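You operate a simulated robot arm through the tools that you are given. There is no shell and no other tool. Be economical: measure what you need, move in short steps, check, and stop when the job is done.

Carry out the task below with a simulated robot arm. There is one attempt and no reset: what you move stays moved.

TASK
Put things in order on the top of the mending bench. At the end: the beige cedar block is on the beige board; the gold napkin ring stands where the beige cedar block stood; the orange stone (marked "Jasper") stands where the gold napkin ring stood; the beige cleaning pad stands where the orange stone stood; whatever was shut is shut again. Leave all else as you found it, and nothing knocked over.

Only the result counts: the job must be done as asked and must still hold three seconds after the hand-in. Knocking over, shifting, dropping, spilling or breaking anything else fails it. Flat cloth is picked up by pressing the open fingertips on it (5 to 10 N) and closing them slowly along it; thin cloth reads only 2 to 8 mm in the jaws.

THE ROBOT
A 7-joint arm with a two-finger parallel gripper, fixed in place. Base frame: the origin is at the foot of the arm, x ahead of it, y to its left, z up; the work surface is at about z = 0. Lengths are in m, angles in rad, forces in N, time in s.
With the tool pointing down near the work surface it reaches from about 0.24 to 0.62 m from the base axis. Its first joint turns from -1.152 to 1.152 rad. Payload 2.6 kg.
The tool frame sits at the grasp point between the pads (the TCP): z along the fingers, y along the line on which they close. The tips reach 0.03 m beyond it. Largest opening 0.094 m; finger width 0.028, thickness 0.01; the body of the gripper, 0.05 by 0.096 m, starts 0.055 m behind the TCP.
Orientation is that of the tool frame in the base frame, as a unit quaternion [x, y, z, w]. With the fingers straight down and closing along the base's y, the tool's x points along the base's -x, its y along +y and its z along -z.

THE INTERFACE
- The arm moves only by the tool drive_tool. Its argument "commands" is a list of rows, each a list of 7 numbers: the shift along the tool's x, y, z in m, then the turn, a rotation vector about the tool's x, y, z in rad, then the finger opening in m, from 0 to 0.094. In form: [[tx, ty, tz, wx, wy, wz, hand], ...]. A call has 1 to 10 rows; each row is the pose to reach, as a shift and turn from the pose commanded when the call began, along the tool's axes at that moment. A row lasts 0.2 s, in which the tool goes at most 0.05 m and 0.15 rad; a call with a longer step from one row to the next is refused whole, and so is a gripper value outside its range. A pose out of reach is approached as far as the arm can. The call stops where the force on the tool passes 40 N (or 10 N more than at its start, if that is more) or the arm is blocked; 0.2 s more then pass. The fingers move at their own pace (about 0.072 m/s each) and stop on an object; they squeeze with about 26 N. The grip force told is the motor's: it shows also when the fingers shut on nothing. Time passes only in rows, and 0.2 s behind the last, so rows that repeat a pose let the fingers close. The reply holds the time, the measured pose of the TCP, the force on the tool along the base axes, the opening and the grip force, in the units named above and with some noise, with the torque about the TCP (base axes, N m) and any sound that the robot's microphone picked up, and new pictures: "views" is both (left out), scene, wrist or none.
- Cameras (640 x 400 px; columns grow to the right, rows downward): "scene" is fixed at [0.0172, 0.4162, 0.5703]; the picture's right is [-0.92, -0.40, 0.00], its down [-0.21, 0.48, -0.85] and it looks along [0.34, -0.78, -0.52] (base axes); focal length 320 px, centre (320, 200). "wrist" rides on the gripper at [0.076, 0.014, -0.102] in the tool frame; the picture's right is [-0.18, 0.98, 0.00], its down [-0.75, -0.14, -0.64] and it looks along [-0.63, -0.12, 0.77] (tool axes); focal length 243 px, centre (320, 200). There is no depth. A picture from a camera that has moved, and an enlarged one, comes with that camera's place and axes in the base frame and with its lens.
- zoom(camera, box): a new picture of the part [left, top, right, bottom] of that camera's present view, enlarged. The clock stands still meanwhile.
- hand_in(): hands the job in; it is judged then, once.

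Work in short steps. Places have to be worked out from the pictures, the camera data and where the tool is seen: move nearer, look again, correct. Check each grasp and each placing, and mend what went wrong. You have 120 turns and 200 pictures in all, those below and enlarged ones among them. Open the gripper and draw the arm clear of the work before you hand the job in, unless the task says otherwise; then end with one line.

The tools are called after "Emit:" by a JSON object that holds its "api" and its "payload". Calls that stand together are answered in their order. drive_tool: Moves the arm, as the interface text tells. Its arguments: {"type":"object","properties":{"commands":{"type":"array","items":{"type":"array","items":{"type":"number"}}},"views":{"type":"string","enum":["both","scene","wrist","none"]}},"required":["commands"]} The other tools are called the same way: zoom (camera, box) takes an enlarged picture of a part of a camera's view; hand_in () hands the job in.

At the start:

```text
t: 0.0
tool_pos: [0.4221, -0.09, 0.2476]
tool_rot: [0.0, 1.0, 0.0, 0.0]
ft_force: [0.7, -0.6, -0.2]
wrist_torque: [0.0, 0.0, 0.03]
grip_width: 0.0941
grip_force: 0.1
```

scene: 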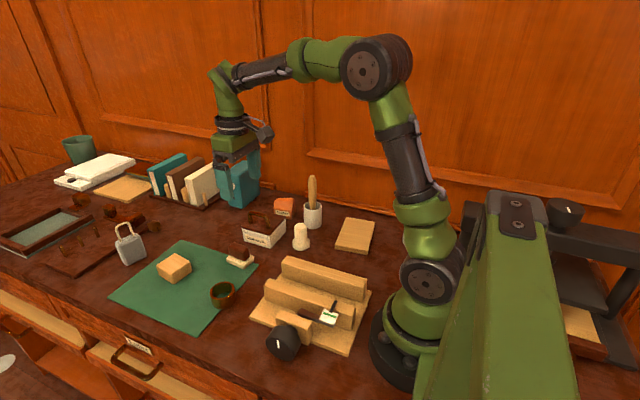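
wrist: 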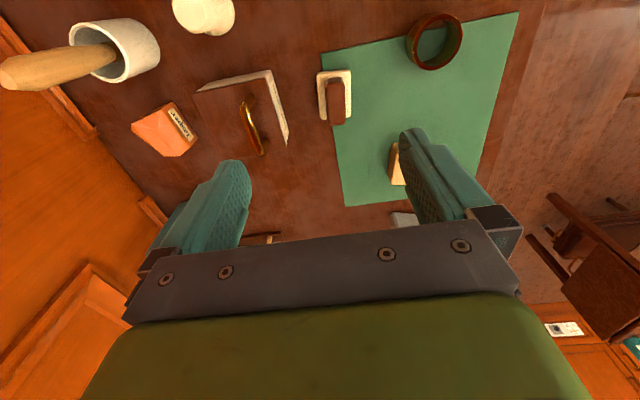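

I'll look closely at the middle of the bench and at the board candidates first.

Emit:
{"api": "zoom", "payload": {"camera": "scene", "box": [100, 160, 400, 360]}}

Emit:
{"api": "zoom", "payload": {"camera": "wrist", "box": [100, 0, 540, 275]}}

Emit:
{"api": "zoom", "payload": {"camera": "scene", "box": [0, 120, 240, 280]}}

```text
2.00 times, centred on (250, 260) of scene
camera zoom: at [0.0172, 0.4162, 0.5703], right [-0.92, -0.4, 0.0], down [-0.21, 0.48, -0.85], along [0.34, -0.78, -0.52], focal length 640 px, centre (460, 80)
```

zoom: 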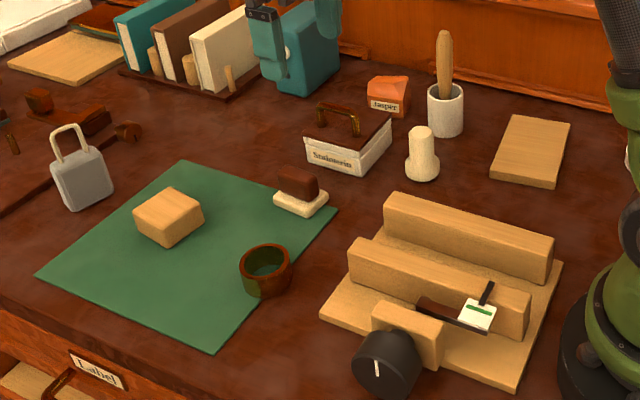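

```text
1.45 times, centred on (320, 138) of wrist
camera zoom: at [0.3465, -0.0762, 0.3514], right [0.18, 0.98, 0.0], down [0.75, -0.14, 0.64], along [0.63, -0.12, -0.77], focal length 353 px, centre (320, 291)
```

zoom: 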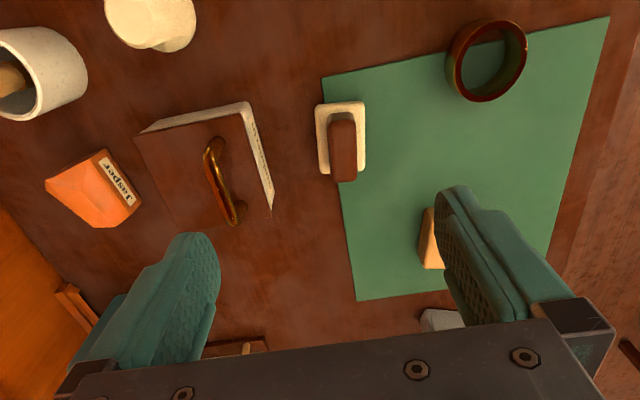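

```text
2.50 times, centred on (120, 200) of scene
camera zoom: at [0.0172, 0.4162, 0.5703], right [-0.92, -0.4, 0.0], down [-0.21, 0.48, -0.85], along [0.34, -0.78, -0.52], focal length 800 px, centre (820, 200)
```

zoom: 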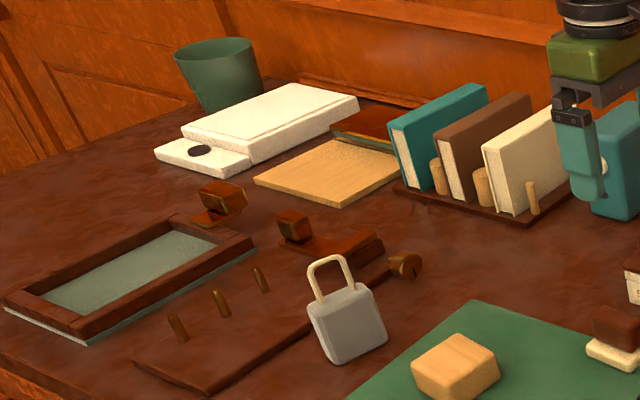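

Checking labels and colours more closely.

Emit:
{"api": "zoom", "payload": {"camera": "scene", "box": [190, 190, 310, 310]}}

Emit:
{"api": "zoom", "payload": {"camera": "scene", "box": [0, 280, 240, 400]}}

Emit:
{"api": "zoom", "payload": {"camera": "scene", "box": [280, 170, 400, 270]}}

```text
3.33 times, centred on (250, 250) of scene
camera zoom: at [0.0172, 0.4162, 0.5703], right [-0.92, -0.4, 0.0], down [-0.21, 0.48, -0.85], along [0.34, -0.78, -0.52], focal length 1067 px, centre (553, 33)
```

zoom: 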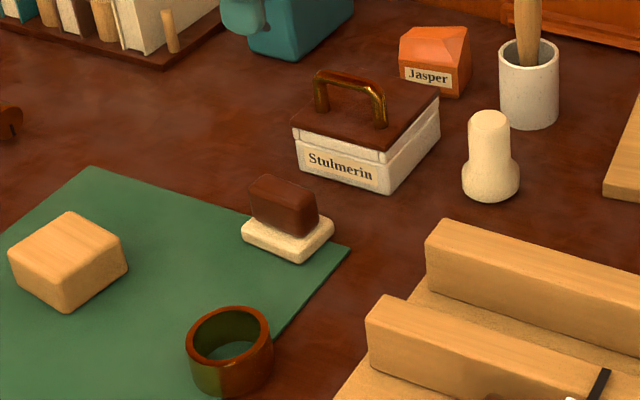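

```text
2.67 times, centred on (120, 340) of scene
camera zoom: at [0.0172, 0.4162, 0.5703], right [-0.92, -0.4, 0.0], down [-0.21, 0.48, -0.85], along [0.34, -0.78, -0.52], focal length 854 px, centre (853, -173)
```

zoom: 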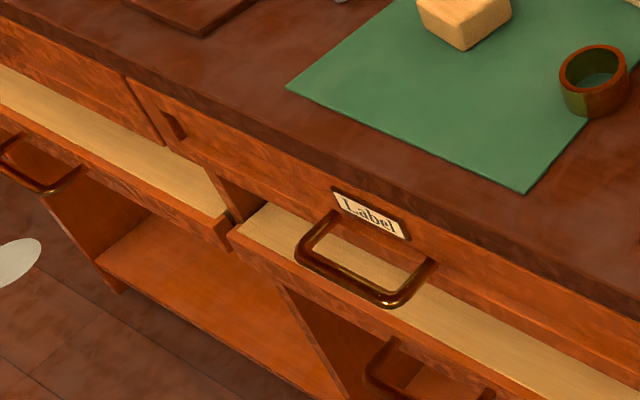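

```text
4.00 times, centred on (340, 220) of scene
camera zoom: at [0.0172, 0.4162, 0.5703], right [-0.92, -0.4, 0.0], down [-0.21, 0.48, -0.85], along [0.34, -0.78, -0.52], focal length 1281 px, centre (240, 120)
```

zoom: 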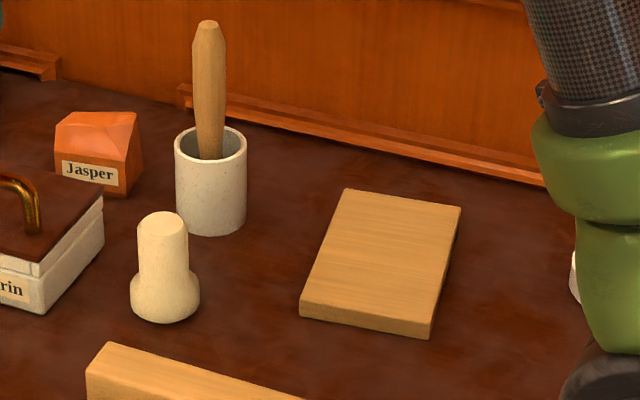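

The near board (~(0.21,-0.28)) is the reachable one; the block is at ~(0.573,0.027), the ring ~(0.41,0.045), the pad ~(0.453,-0.075), the stone ~(0.45,-0.31). Moving over the block for a closer look.

Emit:
{"api": "drive_tool", "payload": {"commands": [[-0.036, 0.03, 0.01, 0, 0, 0, 0.094], [-0.072, 0.06, 0.02, 0, 0, 0, 0.094], [-0.108, 0.09, 0.03, 0, 0, 0, 0.094], [-0.138, 0.117, 0.05, 0, 0, 0, 0.094]], "views": "both"}}

```text
t: 1.0
tool_pos: [0.5613, 0.0288, 0.1986]
tool_rot: [0.0, 1.0, 0.0, 0.0]
ft_force: [-0.2, -0.8, 0.1]
wrist_torque: [0.0, -0.02, 0.04]
grip_width: 0.094
grip_force: 0.0
camera wrist: at [0.4853, 0.0416, 0.301], right [0.18, 0.98, 0.0], down [0.75, -0.14, 0.64], along [0.63, -0.12, -0.77], focal length 243 px, centre (320, 200)
```

scene: 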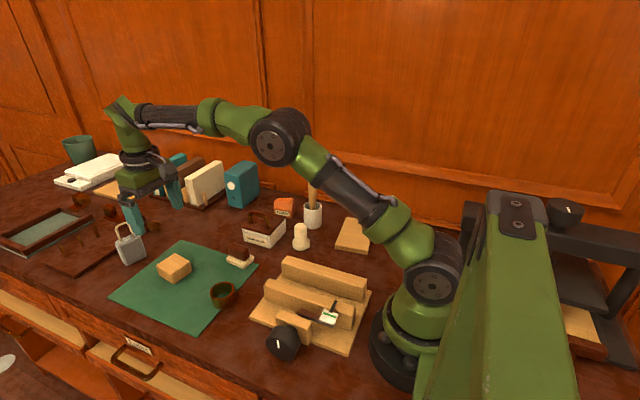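
wrist: 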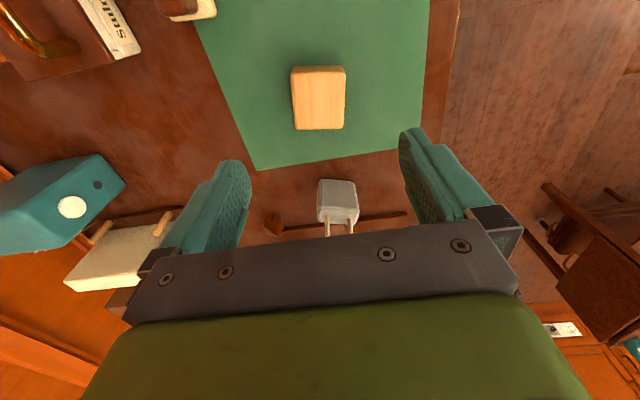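

Zooming to measure the block, its yaw, and the padlock behind it.

Emit:
{"api": "zoom", "payload": {"camera": "wrist", "box": [256, 40, 384, 120]}}

Emit:
{"api": "zoom", "payload": {"camera": "wrist", "box": [190, 0, 460, 170]}}

Emit:
{"api": "zoom", "payload": {"camera": "scene", "box": [100, 180, 292, 300]}}

```text
5.00 times, centred on (320, 80) of wrist
camera zoom: at [0.4853, 0.0416, 0.301], right [0.18, 0.98, 0.0], down [0.75, -0.14, 0.64], along [0.63, -0.12, -0.77], focal length 1213 px, centre (320, 800)
```

zoom: 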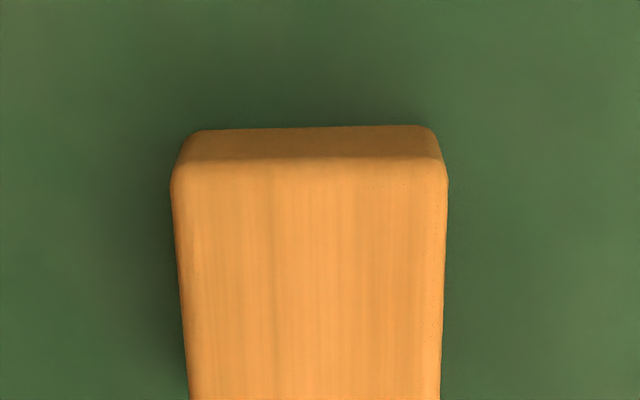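

```text
2.35 times, centred on (325, 85) of wrist
camera zoom: at [0.4853, 0.0416, 0.301], right [0.18, 0.98, 0.0], down [0.75, -0.14, 0.64], along [0.63, -0.12, -0.77], focal length 571 px, centre (308, 471)
```

zoom: 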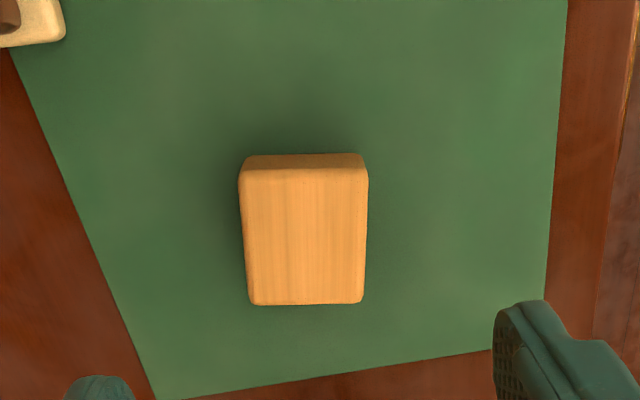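

```text
3.33 times, centred on (196, 240) of scene
camera zoom: at [0.0172, 0.4162, 0.5703], right [-0.92, -0.4, 0.0], down [-0.21, 0.48, -0.85], along [0.34, -0.78, -0.52], focal length 1067 px, centre (733, 67)
```

zoom: 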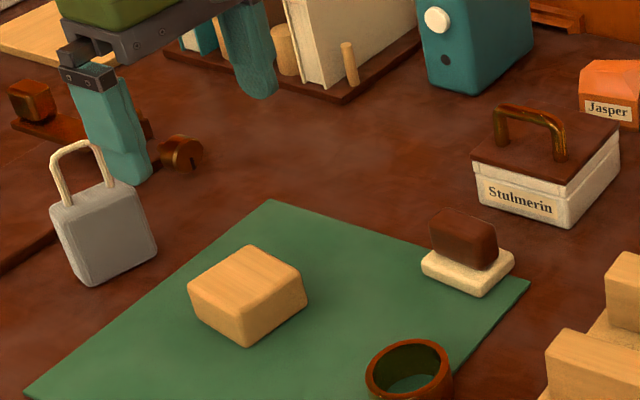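

Block top centre ≈ (0.570, 0.024), ~0.053×0.058×0.035, yaw ≈ -0.17. Align and go down to just above it, then check.

Emit:
{"api": "drive_tool", "payload": {"commands": [[-0.004, -0.003, 0.03, 0, 0, 0.08, 0.094], [-0.0087, -0.0053, 0.07, 0, 0, 0.17, 0.094], [-0.0087, -0.0053, 0.1, 0, 0, 0.17, 0.094]], "views": "wrist"}}

```text
t: 1.8
tool_pos: [0.5715, 0.0228, 0.099]
tool_rot: [0.086, 0.996, 0.0, 0.001]
ft_force: [0.4, -0.6, -0.6]
wrist_torque: [-0.04, 0.02, 0.01]
grip_width: 0.0939
grip_force: 0.1
camera wrist: at [0.4986, 0.0487, 0.2017], right [0.35, 0.94, 0.0], down [0.72, -0.27, 0.64], along [0.6, -0.22, -0.77], focal length 243 px, centre (320, 200)
```

wrist: 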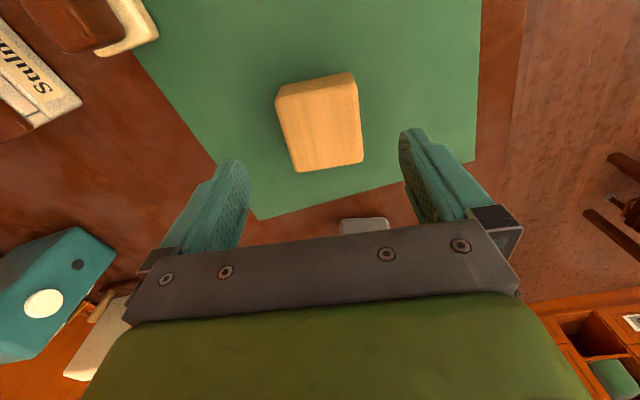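

The block lies at (0.569, 0.025), aligned. Go down and close.

Emit:
{"api": "drive_tool", "payload": {"commands": [[0, 0.001, 0.03, 0, 0, 0, 0.094], [0, 0.001, 0.062, 0, 0, 0, 0.094], [0, 0.001, 0.062, 0, 0, 0, 0.05], [0, 0.001, 0.062, 0, 0, 0, 0.04], [0, 0.001, 0.062, 0, 0, 0, 0.04]], "views": "wrist"}}

```text
t: 3.0
tool_pos: [0.5687, 0.0253, 0.0369]
tool_rot: [0.085, 0.996, 0.0, 0.0]
ft_force: [0.8, -0.2, -0.6]
wrist_torque: [-0.02, -0.02, -0.01]
grip_width: 0.0597
grip_force: 25.4
camera wrist: at [0.4963, 0.0512, 0.1393], right [0.35, 0.94, 0.0], down [0.72, -0.27, 0.64], along [0.6, -0.22, -0.77], focal length 243 px, centre (320, 200)
```

wrist: 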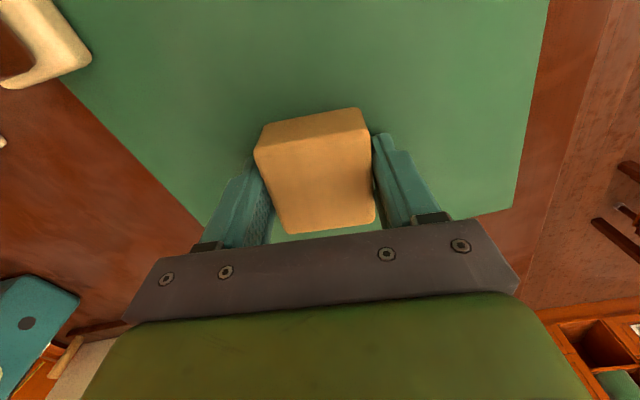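

Gripped at 0.060 m; block's spot is (0.569, 0.025). Lift up.

Emit:
{"api": "drive_tool", "payload": {"commands": [[0, 0, -0.03, 0, 0, 0, 0.04], [0, 0, -0.075, 0, 0, 0, 0.04], [0, 0, -0.12, 0, 0, 0, 0.04], [0, 0, -0.165, 0, 0, 0, 0.04], [0, 0, -0.2, 0, 0, 0, 0.04], [0.0284, -0.0348, -0.2, 0, 0, 0, 0.04], [0.0568, -0.0696, -0.2, 0, 0, 0, 0.04], [0.0852, -0.1044, -0.2, 0, 0, 0, 0.04], [0.1136, -0.1392, -0.2, 0, 0, 0, 0.04], [0.142, -0.174, -0.2, 0, 0, 0, 0.04]], "views": "wrist"}}

Emit:
{"api": "drive_tool", "payload": {"commands": [[0.0284, -0.0348, 0, 0, 0, 0, 0.04], [0.0568, -0.0696, 0, 0, 0, 0, 0.04], [0.0852, -0.1044, 0, 0, 0, 0, 0.04], [0.1136, -0.1392, 0, 0, 0, 0, 0.04], [0.142, -0.174, 0, 0, 0, 0, 0.04]], "views": "both"}}

```text
t: 5.2
tool_pos: [0.3985, -0.1238, 0.2363]
tool_rot: [0.084, 0.996, 0.0, 0.0]
ft_force: [-0.4, 0.5, -0.4]
wrist_torque: [0.0, -0.02, 0.01]
grip_width: 0.0599
grip_force: 26.2
camera wrist: at [0.3262, -0.0991, 0.3397], right [0.35, 0.94, 0.0], down [0.72, -0.27, 0.64], along [0.6, -0.22, -0.77], focal length 243 px, centre (320, 200)
```

wrist: 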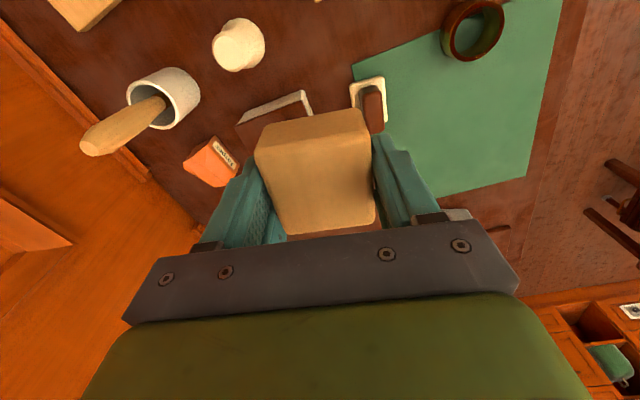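

```text
t: 6.4
tool_pos: [0.2302, -0.2728, 0.2349]
tool_rot: [0.085, 0.996, 0.0, -0.001]
ft_force: [0.0, 0.5, -0.4]
wrist_torque: [-0.02, -0.02, -0.01]
grip_width: 0.0594
grip_force: 25.9
camera wrist: at [0.1568, -0.2465, 0.3373], right [0.35, 0.94, 0.0], down [0.72, -0.27, 0.64], along [0.6, -0.22, -0.77], focal length 243 px, centre (320, 200)
```

scene: 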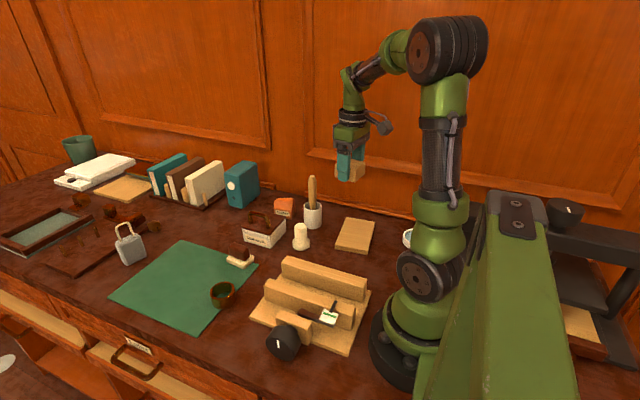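
wrist: 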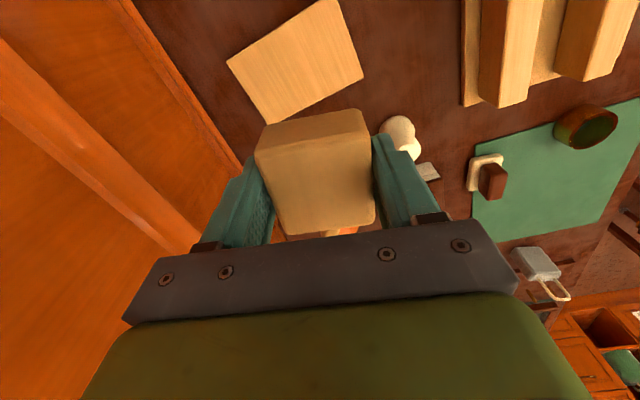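

Board centre ≈ (0.212, -0.293), yaw +0.11. Align and go down to near the board.

Emit:
{"api": "drive_tool", "payload": {"commands": [[0.007, -0.012, 0.02, 0, 0, -0.14, 0.04], [0.0145, -0.023, 0.06, 0, 0, -0.28, 0.04], [0.0145, -0.023, 0.105, 0, 0, -0.28, 0.04], [0.0145, -0.023, 0.15, 0, 0, -0.28, 0.04]], "views": "both"}}

```text
t: 7.4
tool_pos: [0.2131, -0.2923, 0.0852]
tool_rot: [-0.054, 0.999, 0.0, -0.001]
ft_force: [0.0, -0.6, -0.4]
wrist_torque: [-0.01, 0.0, -0.02]
grip_width: 0.0595
grip_force: 26.5
camera wrist: at [0.1363, -0.2871, 0.1887], right [0.07, 1.0, 0.0], down [0.76, -0.06, 0.64], along [0.64, -0.05, -0.77], focal length 243 px, centre (320, 200)
```

scene: 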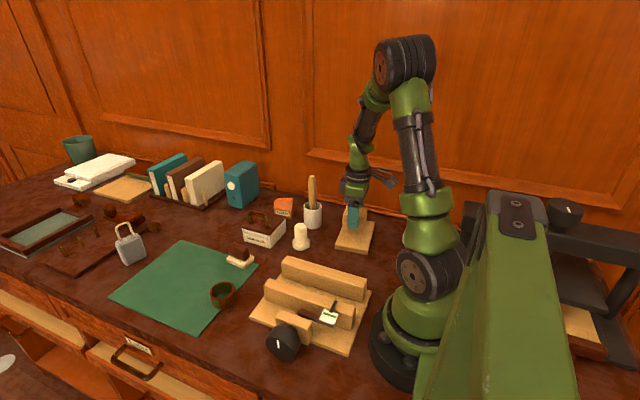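
wrist: 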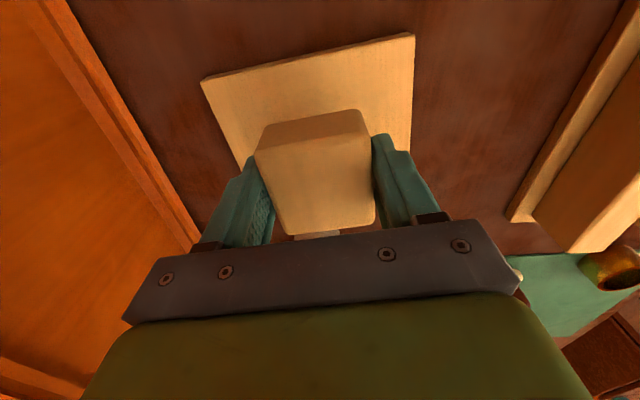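

Board confirmed beneath. Lower until contact.

Emit:
{"api": "drive_tool", "payload": {"commands": [[0.0015, -0.001, 0.02, 0, 0, 0, 0.04], [0.0015, -0.001, 0.028, 0, 0, 0, 0.04], [0.0015, -0.001, 0.031, 0, 0, 0, 0.04]], "views": "scene"}}

Emit:
{"api": "zoom", "payload": {"camera": "scene", "box": [300, 170, 412, 270]}}

```text
t: 8.2
tool_pos: [0.2122, -0.2915, 0.0551]
tool_rot: [-0.054, 0.999, 0.0, 0.0]
ft_force: [0.0, -0.7, 0.2]
wrist_torque: [-0.01, 0.0, -0.03]
grip_width: 0.0597
grip_force: 26.8
```

scene: 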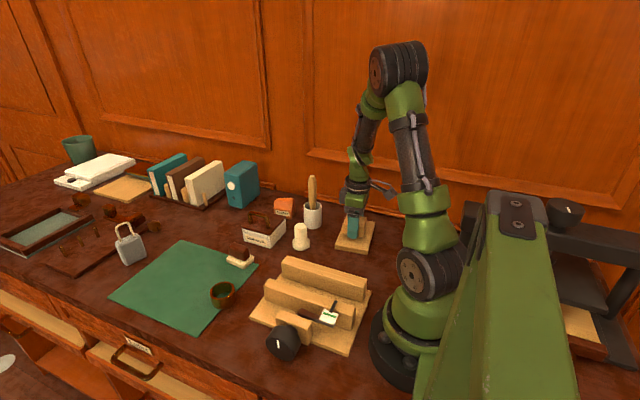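

```text
4.00 times, centred on (356, 220) of scene
camera zoom: at [0.0172, 0.4162, 0.5703], right [-0.92, -0.4, 0.0], down [-0.21, 0.48, -0.85], along [0.34, -0.78, -0.52], focal length 1281 px, centre (176, 120)
```

zoom: 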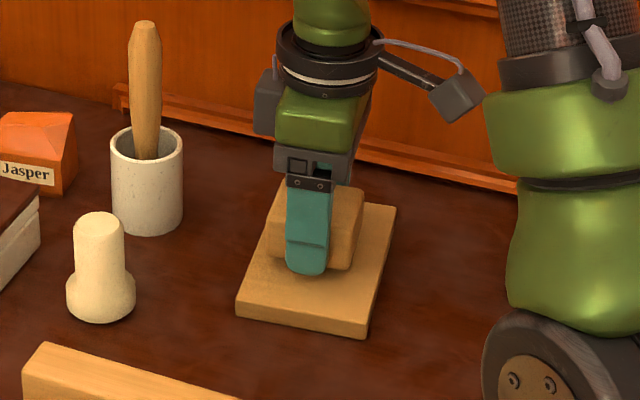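

Near contact; lower in tiny steps.

Emit:
{"api": "drive_tool", "payload": {"commands": [[0, 0, 0.002, 0, 0, 0, 0.04], [0, 0, 0.003, 0, 0, 0, 0.04]], "views": "none"}}

Emit:
{"api": "drive_tool", "payload": {"commands": [[0, 0, 0.001, 0, 0, 0, 0.04], [0, 0, 0.002, 0, 0, 0, 0.04]], "views": "none"}}

```text
t: 8.8
tool_pos: [0.2113, -0.2914, 0.0526]
tool_rot: [-0.055, 0.999, -0.001, 0.001]
ft_force: [-0.8, 0.0, -0.5]
wrist_torque: [-0.02, -0.01, 0.04]
grip_width: 0.0595
grip_force: 25.8
```

```text
t: 9.4
tool_pos: [0.2128, -0.2929, 0.049]
tool_rot: [-0.054, 0.999, 0.0, 0.0]
ft_force: [0.3, -0.8, -0.6]
wrist_torque: [-0.01, -0.01, -0.02]
grip_width: 0.0597
grip_force: 26.9
```

Emit:
{"api": "drive_tool", "payload": {"commands": [[0, 0, 0.001, 0, 0, 0, 0.04], [0, 0, 0.002, 0, 0, 0, 0.04]], "views": "none"}}

Emit:
{"api": "drive_tool", "payload": {"commands": [[0, 0, 0.001, 0, 0, 0, 0.04], [0, 0, 0.001, 0, 0, 0, 0.04]], "views": "scene"}}

Emit:
{"api": "zoom", "payload": {"camera": "scene", "box": [320, 190, 396, 260]}}

```text
t: 10.0
tool_pos: [0.2119, -0.2945, 0.0482]
tool_rot: [-0.055, 0.999, -0.001, 0.0]
ft_force: [0.0, -0.4, -0.2]
wrist_torque: [0.02, 0.02, 0.01]
grip_width: 0.0594
grip_force: 26.6
```

```text
t: 10.6
tool_pos: [0.2104, -0.2941, 0.0481]
tool_rot: [-0.055, 0.999, 0.0, 0.0]
ft_force: [-1.4, 3.5, 10.1]
wrist_torque: [0.21, 0.03, -0.04]
grip_width: 0.0593
grip_force: 25.7
```

scene: 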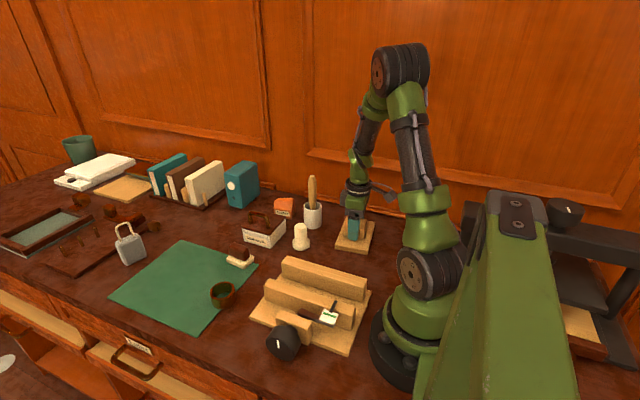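

```text
5.71 times, centred on (358, 225) of scene
camera zoom: at [0.0172, 0.4163, 0.5702], right [-0.92, -0.4, 0.0], down [-0.21, 0.48, -0.85], along [0.34, -0.78, -0.52], focal length 1830 px, centre (103, 57)
```

zoom: 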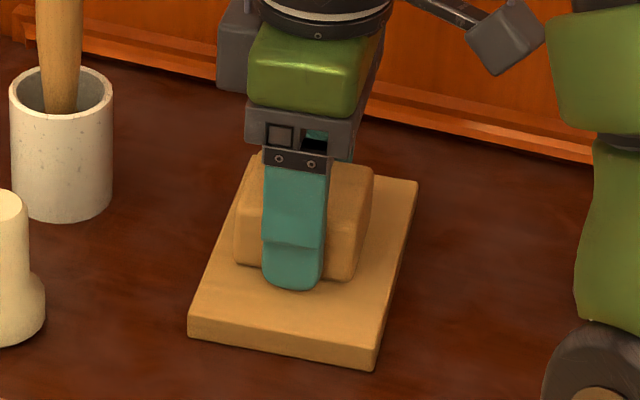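

Contact at 10 N. Release and rise.

Emit:
{"api": "drive_tool", "payload": {"commands": [[0, 0, -0.001, 0, 0, 0, 0.065], [0, 0, -0.001, 0, 0, 0, 0.08], [0, 0, -0.001, 0, 0, 0, 0.09], [0, 0, -0.03, 0, 0, 0, 0.09], [0, 0, -0.07, 0, 0, 0, 0.09], [0, 0, -0.115, 0, 0, 0, 0.09], [0, 0, -0.16, 0, 0, 0, 0.09], [0, 0, -0.19, 0, 0, 0, 0.09]], "views": "both"}}

```text
t: 12.4
tool_pos: [0.2118, -0.2914, 0.2387]
tool_rot: [-0.055, 0.998, 0.001, 0.0]
ft_force: [0.4, -0.1, 0.0]
wrist_torque: [0.02, -0.04, 0.0]
grip_width: 0.0898
grip_force: 0.1
camera wrist: at [0.1331, -0.2864, 0.3421], right [0.08, 1.0, 0.0], down [0.76, -0.06, 0.64], along [0.64, -0.05, -0.77], focal length 243 px, centre (320, 200)
```

scene: 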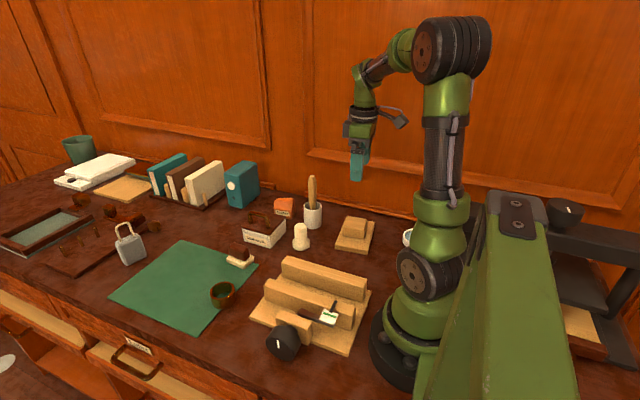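
wrist: 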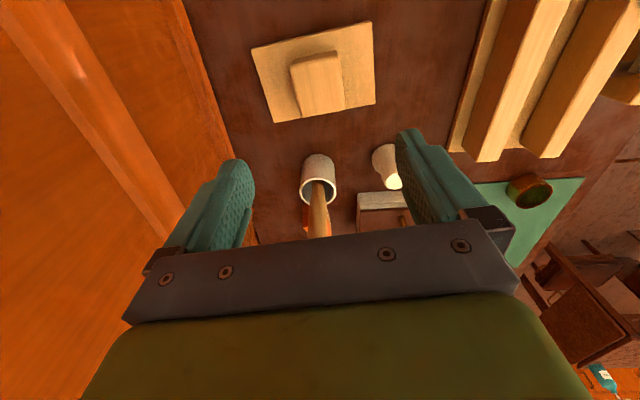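

Block sits well on the board. Now travel over to the ring.

Emit:
{"api": "drive_tool", "payload": {"commands": [[-0.028, 0.0384, 0, 0, 0, 0.11, 0.09], [-0.056, 0.0768, 0, 0, 0, 0.11, 0.09], [-0.084, 0.115, 0, 0, 0, 0.11, 0.09], [-0.1125, 0.1535, 0, 0, 0, 0.11, 0.09], [-0.14, 0.192, 0, 0, 0, 0.11, 0.09], [-0.168, 0.23, 0, 0, 0, 0.11, 0.09], [-0.197, 0.268, 0.02, 0, 0, 0.11, 0.09], [-0.222, 0.304, 0.04, 0, 0, 0.11, 0.09]], "views": "wrist"}}

Emit:
{"api": "zoom", "payload": {"camera": "wrist", "box": [220, 0, 420, 160]}}

```text
refused: row 7 steps farther than a row can; nothing moved
```

```text
2.50 times, centred on (320, 80) of wrist
camera zoom: at [0.1331, -0.2864, 0.3421], right [0.08, 1.0, 0.0], down [0.76, -0.06, 0.64], along [0.64, -0.05, -0.77], focal length 606 px, centre (320, 500)
```

zoom: 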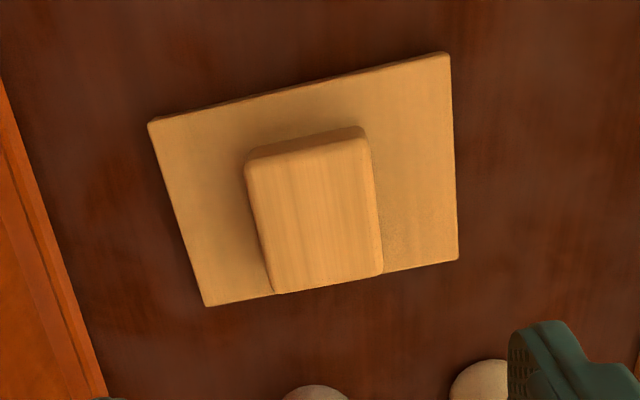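

Block is fully on the board (~1 cm margin). Resend the move with a smaller final step.

Emit:
{"api": "drive_tool", "payload": {"commands": [[-0.028, 0.0384, 0, 0, 0, 0.11, 0.09], [-0.056, 0.0768, 0, 0, 0, 0.11, 0.09], [-0.084, 0.115, 0, 0, 0, 0.11, 0.09], [-0.1125, 0.1535, 0, 0, 0, 0.11, 0.09], [-0.14, 0.192, 0, 0, 0, 0.11, 0.09], [-0.168, 0.23, 0, 0, 0, 0.11, 0.09], [-0.197, 0.268, 0.01, 0, 0, 0.11, 0.09], [-0.222, 0.304, 0.03, 0, 0, 0.11, 0.09], [-0.222, 0.304, 0.06, 0, 0, 0.11, 0.09]], "views": "wrist"}}

Emit:
{"api": "zoom", "payload": {"camera": "wrist", "box": [220, 0, 420, 160]}}

```text
t: 14.4
tool_pos: [0.3997, 0.0346, 0.1767]
tool_rot: [0.0, 1.0, 0.0, 0.0]
ft_force: [-0.2, -0.2, 0.4]
wrist_torque: [0.0, 0.0, 0.01]
grip_width: 0.0901
grip_force: 0.0
camera wrist: at [0.3236, 0.048, 0.2792], right [0.18, 0.98, 0.0], down [0.75, -0.14, 0.64], along [0.63, -0.12, -0.77], focal length 243 px, centre (320, 200)
```

wrist: 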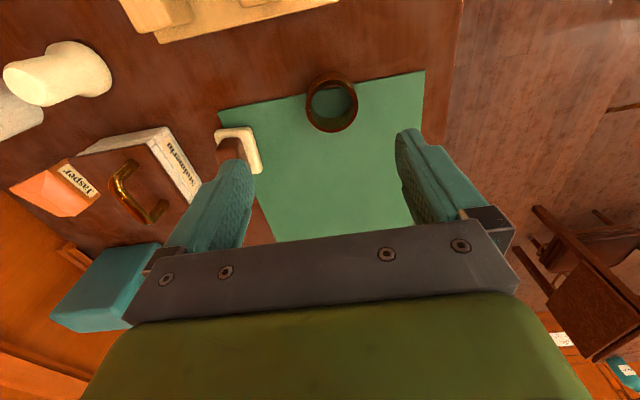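

```text
2.50 times, centred on (320, 80) of wrist
camera zoom: at [0.3236, 0.048, 0.2792], right [0.18, 0.98, 0.0], down [0.75, -0.14, 0.64], along [0.63, -0.12, -0.77], focal length 606 px, centre (320, 500)
```

zoom: 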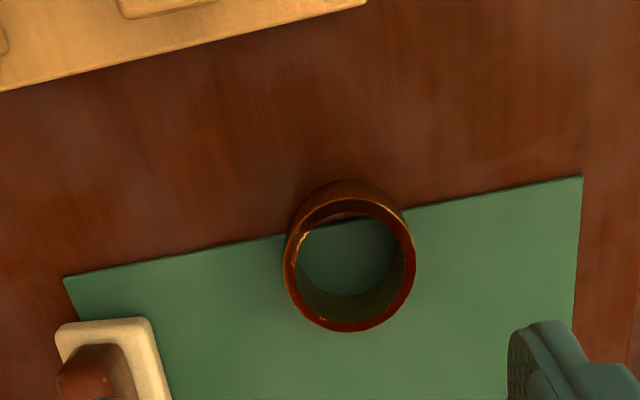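

Ring centre ≈ (0.409, 0.044), diameter 0.052, height ~0.03. Descend partially and re-measure.

Emit:
{"api": "drive_tool", "payload": {"commands": [[-0.0093, 0.0097, 0.045, 0, 0, 0, 0.09], [-0.0093, 0.0097, 0.09, 0, 0, 0, 0.09]], "views": "wrist"}}

Emit:
{"api": "zoom", "payload": {"camera": "wrist", "box": [220, 0, 420, 160]}}

Emit:
{"api": "zoom", "payload": {"camera": "scene", "box": [160, 220, 288, 320]}}

```text
t: 15.0
tool_pos: [0.4086, 0.0428, 0.0858]
tool_rot: [0.0, 1.0, 0.0, 0.0]
ft_force: [0.1, 0.3, 0.0]
wrist_torque: [0.01, 0.02, 0.0]
grip_width: 0.0899
grip_force: 0.0
camera wrist: at [0.3323, 0.0565, 0.1886], right [0.18, 0.98, 0.0], down [0.75, -0.14, 0.64], along [0.63, -0.12, -0.77], focal length 243 px, centre (320, 200)
```

wrist: 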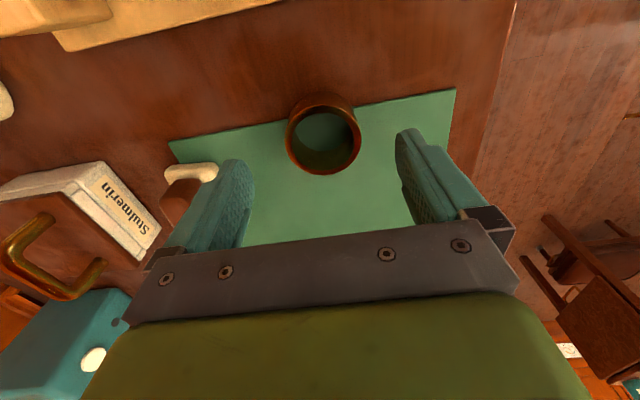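

```text
2.50 times, centred on (320, 80) of wrist
camera zoom: at [0.3323, 0.0565, 0.1886], right [0.18, 0.98, 0.0], down [0.75, -0.14, 0.64], along [0.63, -0.12, -0.77], focal length 606 px, centre (320, 500)
```

zoom: 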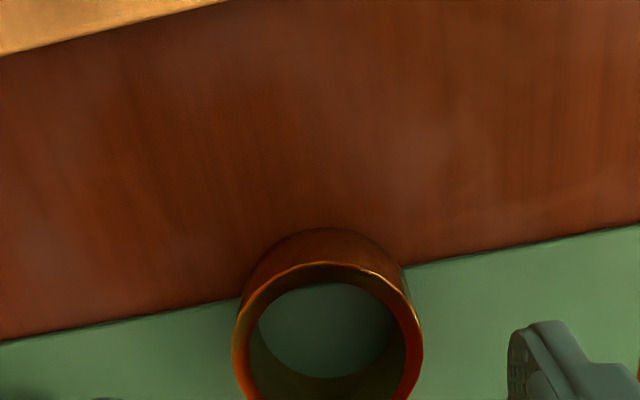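

```text
4.00 times, centred on (224, 270) of scene
camera zoom: at [0.0172, 0.4162, 0.5703], right [-0.92, -0.4, 0.0], down [-0.21, 0.48, -0.85], along [0.34, -0.78, -0.52], focal length 1281 px, centre (704, -80)
```

zoom: 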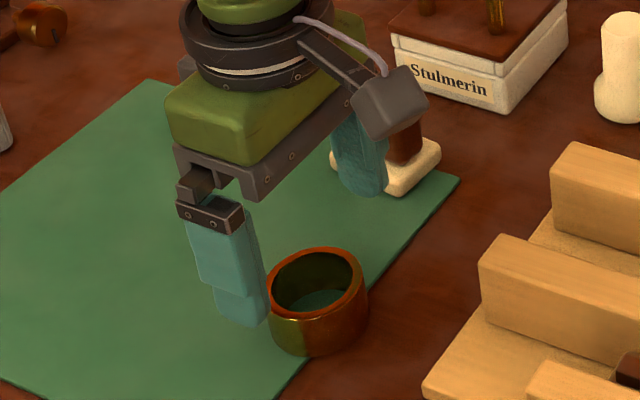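

Ring centred at (0.408, 0.0445) under the gripper. Descend and grip.

Emit:
{"api": "drive_tool", "payload": {"commands": [[0, 0.0005, 0.03, 0, 0, 0, 0.09], [0, 0.0005, 0.051, 0, 0, 0, 0.09], [0, 0.0005, 0.051, 0, 0, 0, 0.06], [0, 0.0005, 0.051, 0, 0, 0, 0.045], [0, 0.0005, 0.051, 0, 0, 0, 0.04]], "views": "wrist"}}

```text
t: 16.2
tool_pos: [0.4074, 0.0438, 0.0346]
tool_rot: [0.0, 1.0, 0.0, 0.0]
ft_force: [-0.4, 1.0, 0.1]
wrist_torque: [0.0, -0.02, 0.01]
grip_width: 0.0522
grip_force: 25.9
camera wrist: at [0.3315, 0.0569, 0.1387], right [0.18, 0.98, 0.0], down [0.75, -0.14, 0.64], along [0.63, -0.12, -0.77], focal length 243 px, centre (320, 200)
```

wrist: 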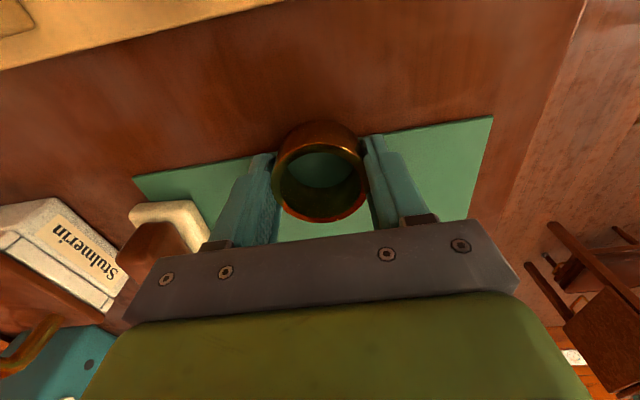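

Ring gripped, centred. Lift and carry to the block's spot (0.569, 0.025).

Emit:
{"api": "drive_tool", "payload": {"commands": [[0, 0, -0.03, 0, 0, 0, 0.04], [0, 0, -0.07, 0, 0, 0, 0.04], [-0.045, -0.0055, -0.07, 0, 0, 0, 0.04], [-0.09, -0.011, -0.07, 0, 0, 0, 0.04], [-0.13, -0.016, -0.07, 0, 0, 0, 0.04], [-0.161, -0.0195, -0.07, 0, 0, 0, 0.04], [-0.161, -0.0195, -0.03, 0, 0, 0, 0.04], [-0.161, -0.0195, -0.006, 0, 0, 0, 0.04]], "views": "both"}}

```text
t: 18.0
tool_pos: [0.5683, 0.0225, 0.0432]
tool_rot: [0.001, 1.0, 0.0, 0.0]
ft_force: [0.0, -0.5, -0.5]
wrist_torque: [0.01, 0.01, 0.01]
grip_width: 0.0522
grip_force: 25.7
camera wrist: at [0.4923, 0.0358, 0.1456], right [0.18, 0.98, 0.0], down [0.75, -0.14, 0.64], along [0.63, -0.12, -0.77], focal length 243 px, centre (320, 200)
```

scene: 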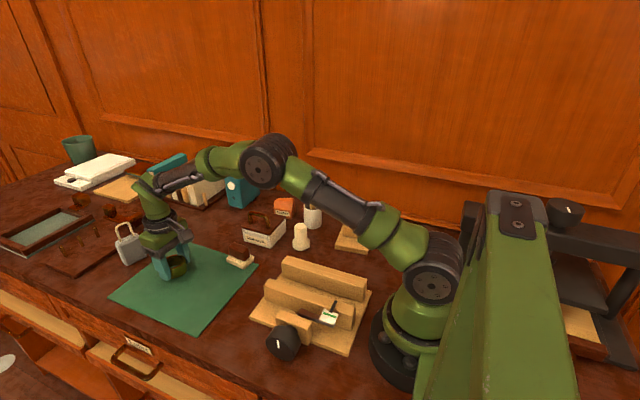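
wrist: 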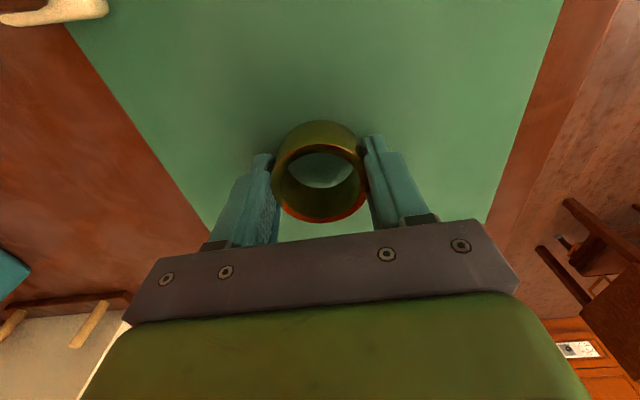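

Lower to contact gently.

Emit:
{"api": "drive_tool", "payload": {"commands": [[0, 0.0005, 0.003, 0, 0, 0, 0.04], [0, 0.0005, 0.005, 0, 0, 0, 0.04]], "views": "none"}}

Emit:
{"api": "drive_tool", "payload": {"commands": [[0, 0, 0.001, 0, 0, 0, 0.04], [0, 0, 0.002, 0, 0, 0, 0.04]], "views": "none"}}

```text
t: 18.6
tool_pos: [0.5682, 0.0243, 0.0377]
tool_rot: [0.0, 1.0, -0.001, 0.0]
ft_force: [0.9, 0.3, -1.1]
wrist_torque: [0.0, 0.02, 0.03]
grip_width: 0.0521
grip_force: 25.7
```

```text
t: 19.2
tool_pos: [0.5686, 0.0233, 0.0356]
tool_rot: [-0.001, 1.0, 0.001, 0.0]
ft_force: [-0.7, 1.0, 1.7]
wrist_torque: [0.01, 0.03, -0.01]
grip_width: 0.052
grip_force: 25.7
```

Emit:
{"api": "drive_tool", "payload": {"commands": [[0, 0, 0.0005, 0, 0, 0, 0.04], [0, 0, 0.001, 0, 0, 0, 0.04]], "views": "none"}}

Emit:
{"api": "zoom", "payload": {"camera": "scene", "box": [130, 220, 230, 300]}}

```text
t: 19.8
tool_pos: [0.569, 0.0234, 0.0356]
tool_rot: [0.0, 1.0, 0.0, 0.001]
ft_force: [-5.1, -1.7, 7.7]
wrist_torque: [0.0, 0.29, 0.09]
grip_width: 0.0522
grip_force: 26.2
```

```text
5.00 times, centred on (180, 260) of scene
camera zoom: at [0.0172, 0.4162, 0.5703], right [-0.92, -0.4, 0.0], down [-0.21, 0.48, -0.85], along [0.34, -0.78, -0.52], focal length 1601 px, centre (1020, -100)
```

zoom: 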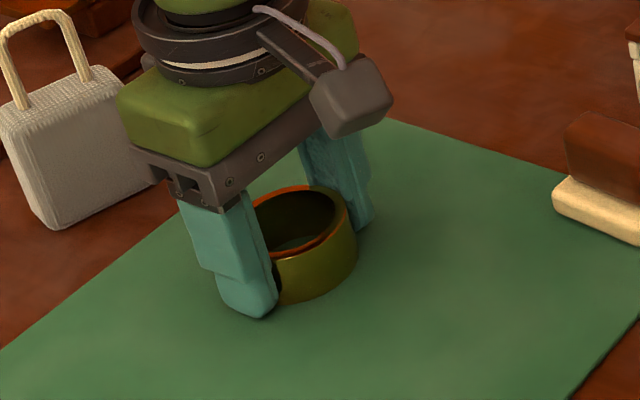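

Contact at ~8 N. Release, rise, and head toward the stone (over ~(0.45,-0.20)).

Emit:
{"api": "drive_tool", "payload": {"commands": [[0, 0, -0.001, 0, 0, 0, 0.06], [0, 0, -0.001, 0, 0, 0, 0.075], [0, 0, -0.001, 0, 0, 0, 0.075], [0, 0, -0.04, 0, 0, 0, 0.08], [0, 0, -0.085, 0, 0, 0, 0.08], [0, 0, -0.13, 0, 0, 0, 0.08], [0, 0, -0.17, 0, 0, 0, 0.08]], "views": "both"}}

Emit:
{"api": "zoom", "payload": {"camera": "wrist", "box": [220, 0, 420, 160]}}

```text
t: 21.4
tool_pos: [0.5707, 0.0249, 0.2041]
tool_rot: [0.0, 1.0, 0.0, 0.001]
ft_force: [0.0, -0.9, 0.4]
wrist_torque: [0.02, 0.0, -0.04]
grip_width: 0.0798
grip_force: 0.0
camera wrist: at [0.4944, 0.0379, 0.3069], right [0.18, 0.98, 0.0], down [0.75, -0.14, 0.64], along [0.63, -0.12, -0.77], focal length 243 px, centre (320, 200)
```

scene: 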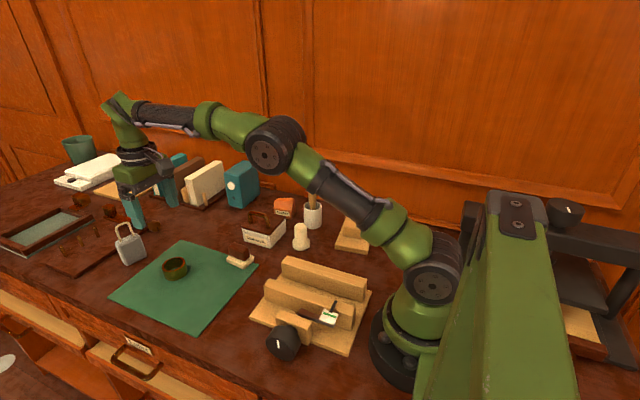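
wrist: 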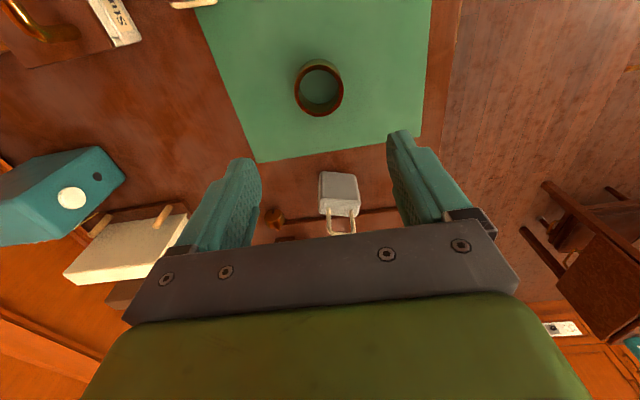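

```text
2.50 times, centred on (320, 80) of wrist
camera zoom: at [0.4944, 0.0379, 0.3069], right [0.18, 0.98, 0.0], down [0.75, -0.14, 0.64], along [0.63, -0.12, -0.77], focal length 606 px, centre (320, 500)
```

zoom: 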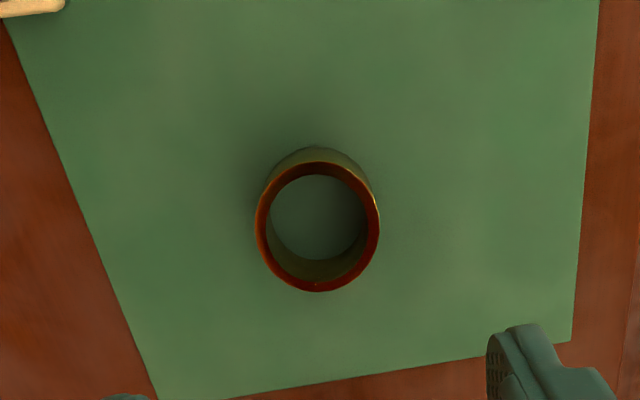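

Ring stands at (0.570, 0.022) as intended. Now go over the stone.

Emit:
{"api": "drive_tool", "payload": {"commands": [[0.018, -0.0435, 0, 0, 0, 0, 0.08], [0.036, -0.087, 0, 0, 0, 0, 0.08], [0.054, -0.13, 0, 0, 0, 0, 0.08], [0.072, -0.174, 0, 0, 0, 0, 0.08], [0.09, -0.2175, 0, 0, 0, 0, 0.08], [0.108, -0.261, 0, 0, 0, 0, 0.08], [0.126, -0.302, 0, 0, 0, 0, 0.08]], "views": "both"}}

Emit:
{"api": "zoom", "payload": {"camera": "wrist", "box": [220, 0, 420, 160]}}

```text
t: 23.0
tool_pos: [0.444, -0.2775, 0.2025]
tool_rot: [-0.001, 1.0, 0.0, 0.001]
ft_force: [0.1, -0.5, 0.3]
wrist_torque: [-0.01, -0.03, 0.03]
grip_width: 0.08
grip_force: 0.0
camera wrist: at [0.3678, -0.2648, 0.3052], right [0.18, 0.98, 0.0], down [0.75, -0.14, 0.64], along [0.63, -0.12, -0.77], focal length 243 px, centre (320, 200)
```

scene: 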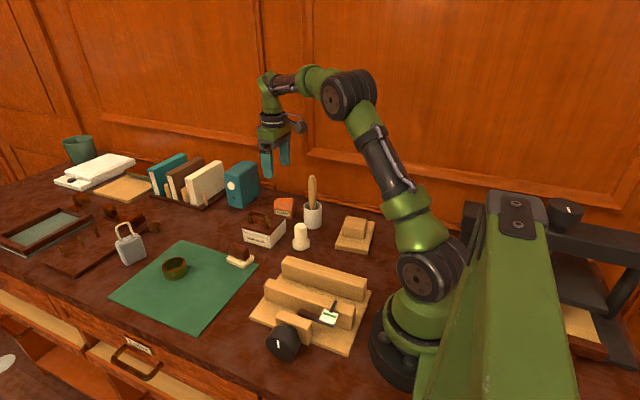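
wrist: 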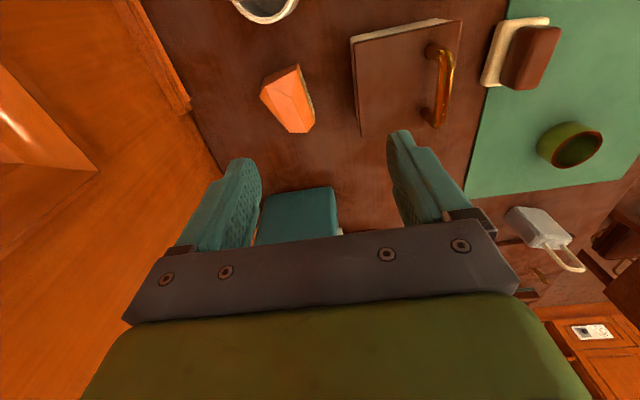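

```text
2.50 times, centred on (320, 80) of wrist
camera zoom: at [0.3678, -0.2648, 0.3052], right [0.18, 0.98, 0.0], down [0.75, -0.14, 0.64], along [0.63, -0.12, -0.77], focal length 606 px, centre (320, 500)
```

zoom: 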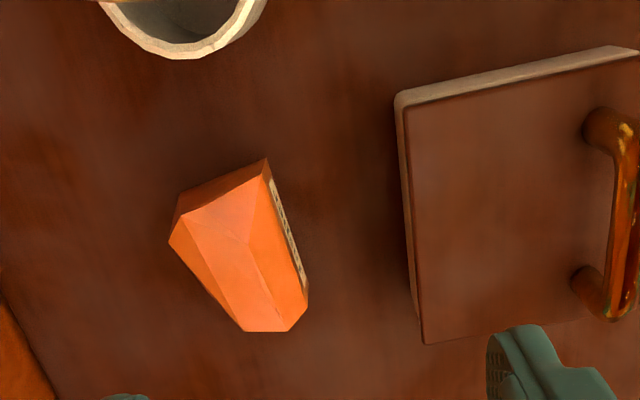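

Looking at the stone's shape in detail.

Emit:
{"api": "zoom", "payload": {"camera": "scene", "box": [264, 188, 304, 224]}}

Emit:
{"api": "zoom", "payload": {"camera": "wrist", "box": [250, 50, 330, 140]}}

```text
11.11 times, centred on (284, 206) of scene
camera zoom: at [0.0172, 0.4163, 0.5703], right [-0.92, -0.4, 0.0], down [-0.21, 0.48, -0.85], along [0.34, -0.78, -0.52], focal length 3557 px, centre (720, 133)
```

zoom: 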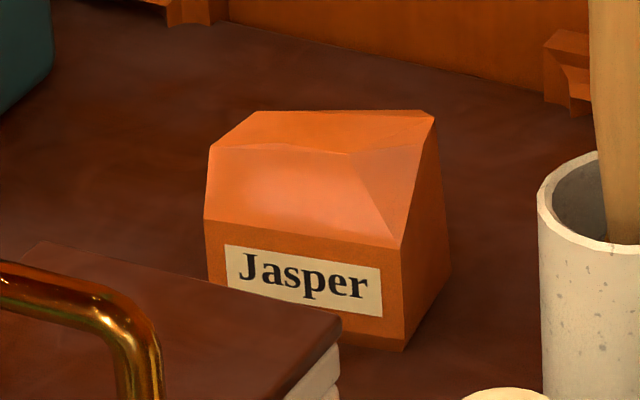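

```text
4.44 times, centred on (290, 95) of wrist
camera zoom: at [0.3678, -0.2648, 0.3052], right [0.18, 0.98, 0.0], down [0.75, -0.14, 0.64], along [0.63, -0.12, -0.77], focal length 1078 px, centre (453, 667)
```

zoom: 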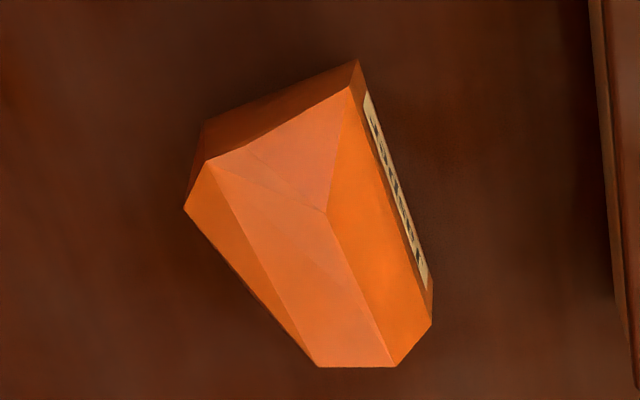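

The stone's label (+y) face is vertical; its back side is hidden. Shift toward the wall a bit to see the back.

Emit:
{"api": "drive_tool", "payload": {"commands": [[0, -0.04, 0, 0, 0, 0, 0.07], [0, -0.08, 0, 0, 0, 0, 0.07]], "views": "wrist"}}

Emit:
{"api": "zoom", "payload": {"camera": "wrist", "box": [300, 40, 420, 140]}}

```text
t: 23.6
tool_pos: [0.4422, -0.3562, 0.206]
tool_rot: [0.0, 1.0, 0.0, 0.0]
ft_force: [-0.6, -0.5, 0.0]
wrist_torque: [0.02, 0.01, -0.02]
grip_width: 0.07
grip_force: 0.0
camera wrist: at [0.3664, -0.3436, 0.3086], right [0.18, 0.98, 0.0], down [0.75, -0.14, 0.64], along [0.63, -0.12, -0.77], focal length 243 px, centre (320, 200)
```

wrist: 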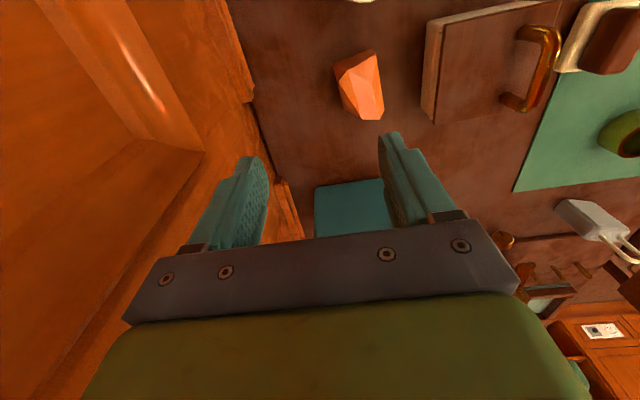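

```text
4.00 times, centred on (360, 90) of wrist
camera zoom: at [0.3664, -0.3436, 0.3086], right [0.18, 0.98, 0.0], down [0.75, -0.14, 0.64], along [0.63, -0.12, -0.77], focal length 970 px, centre (160, 640)
```

zoom: 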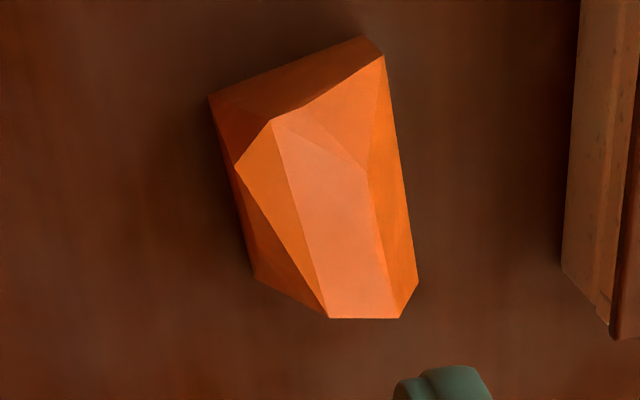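

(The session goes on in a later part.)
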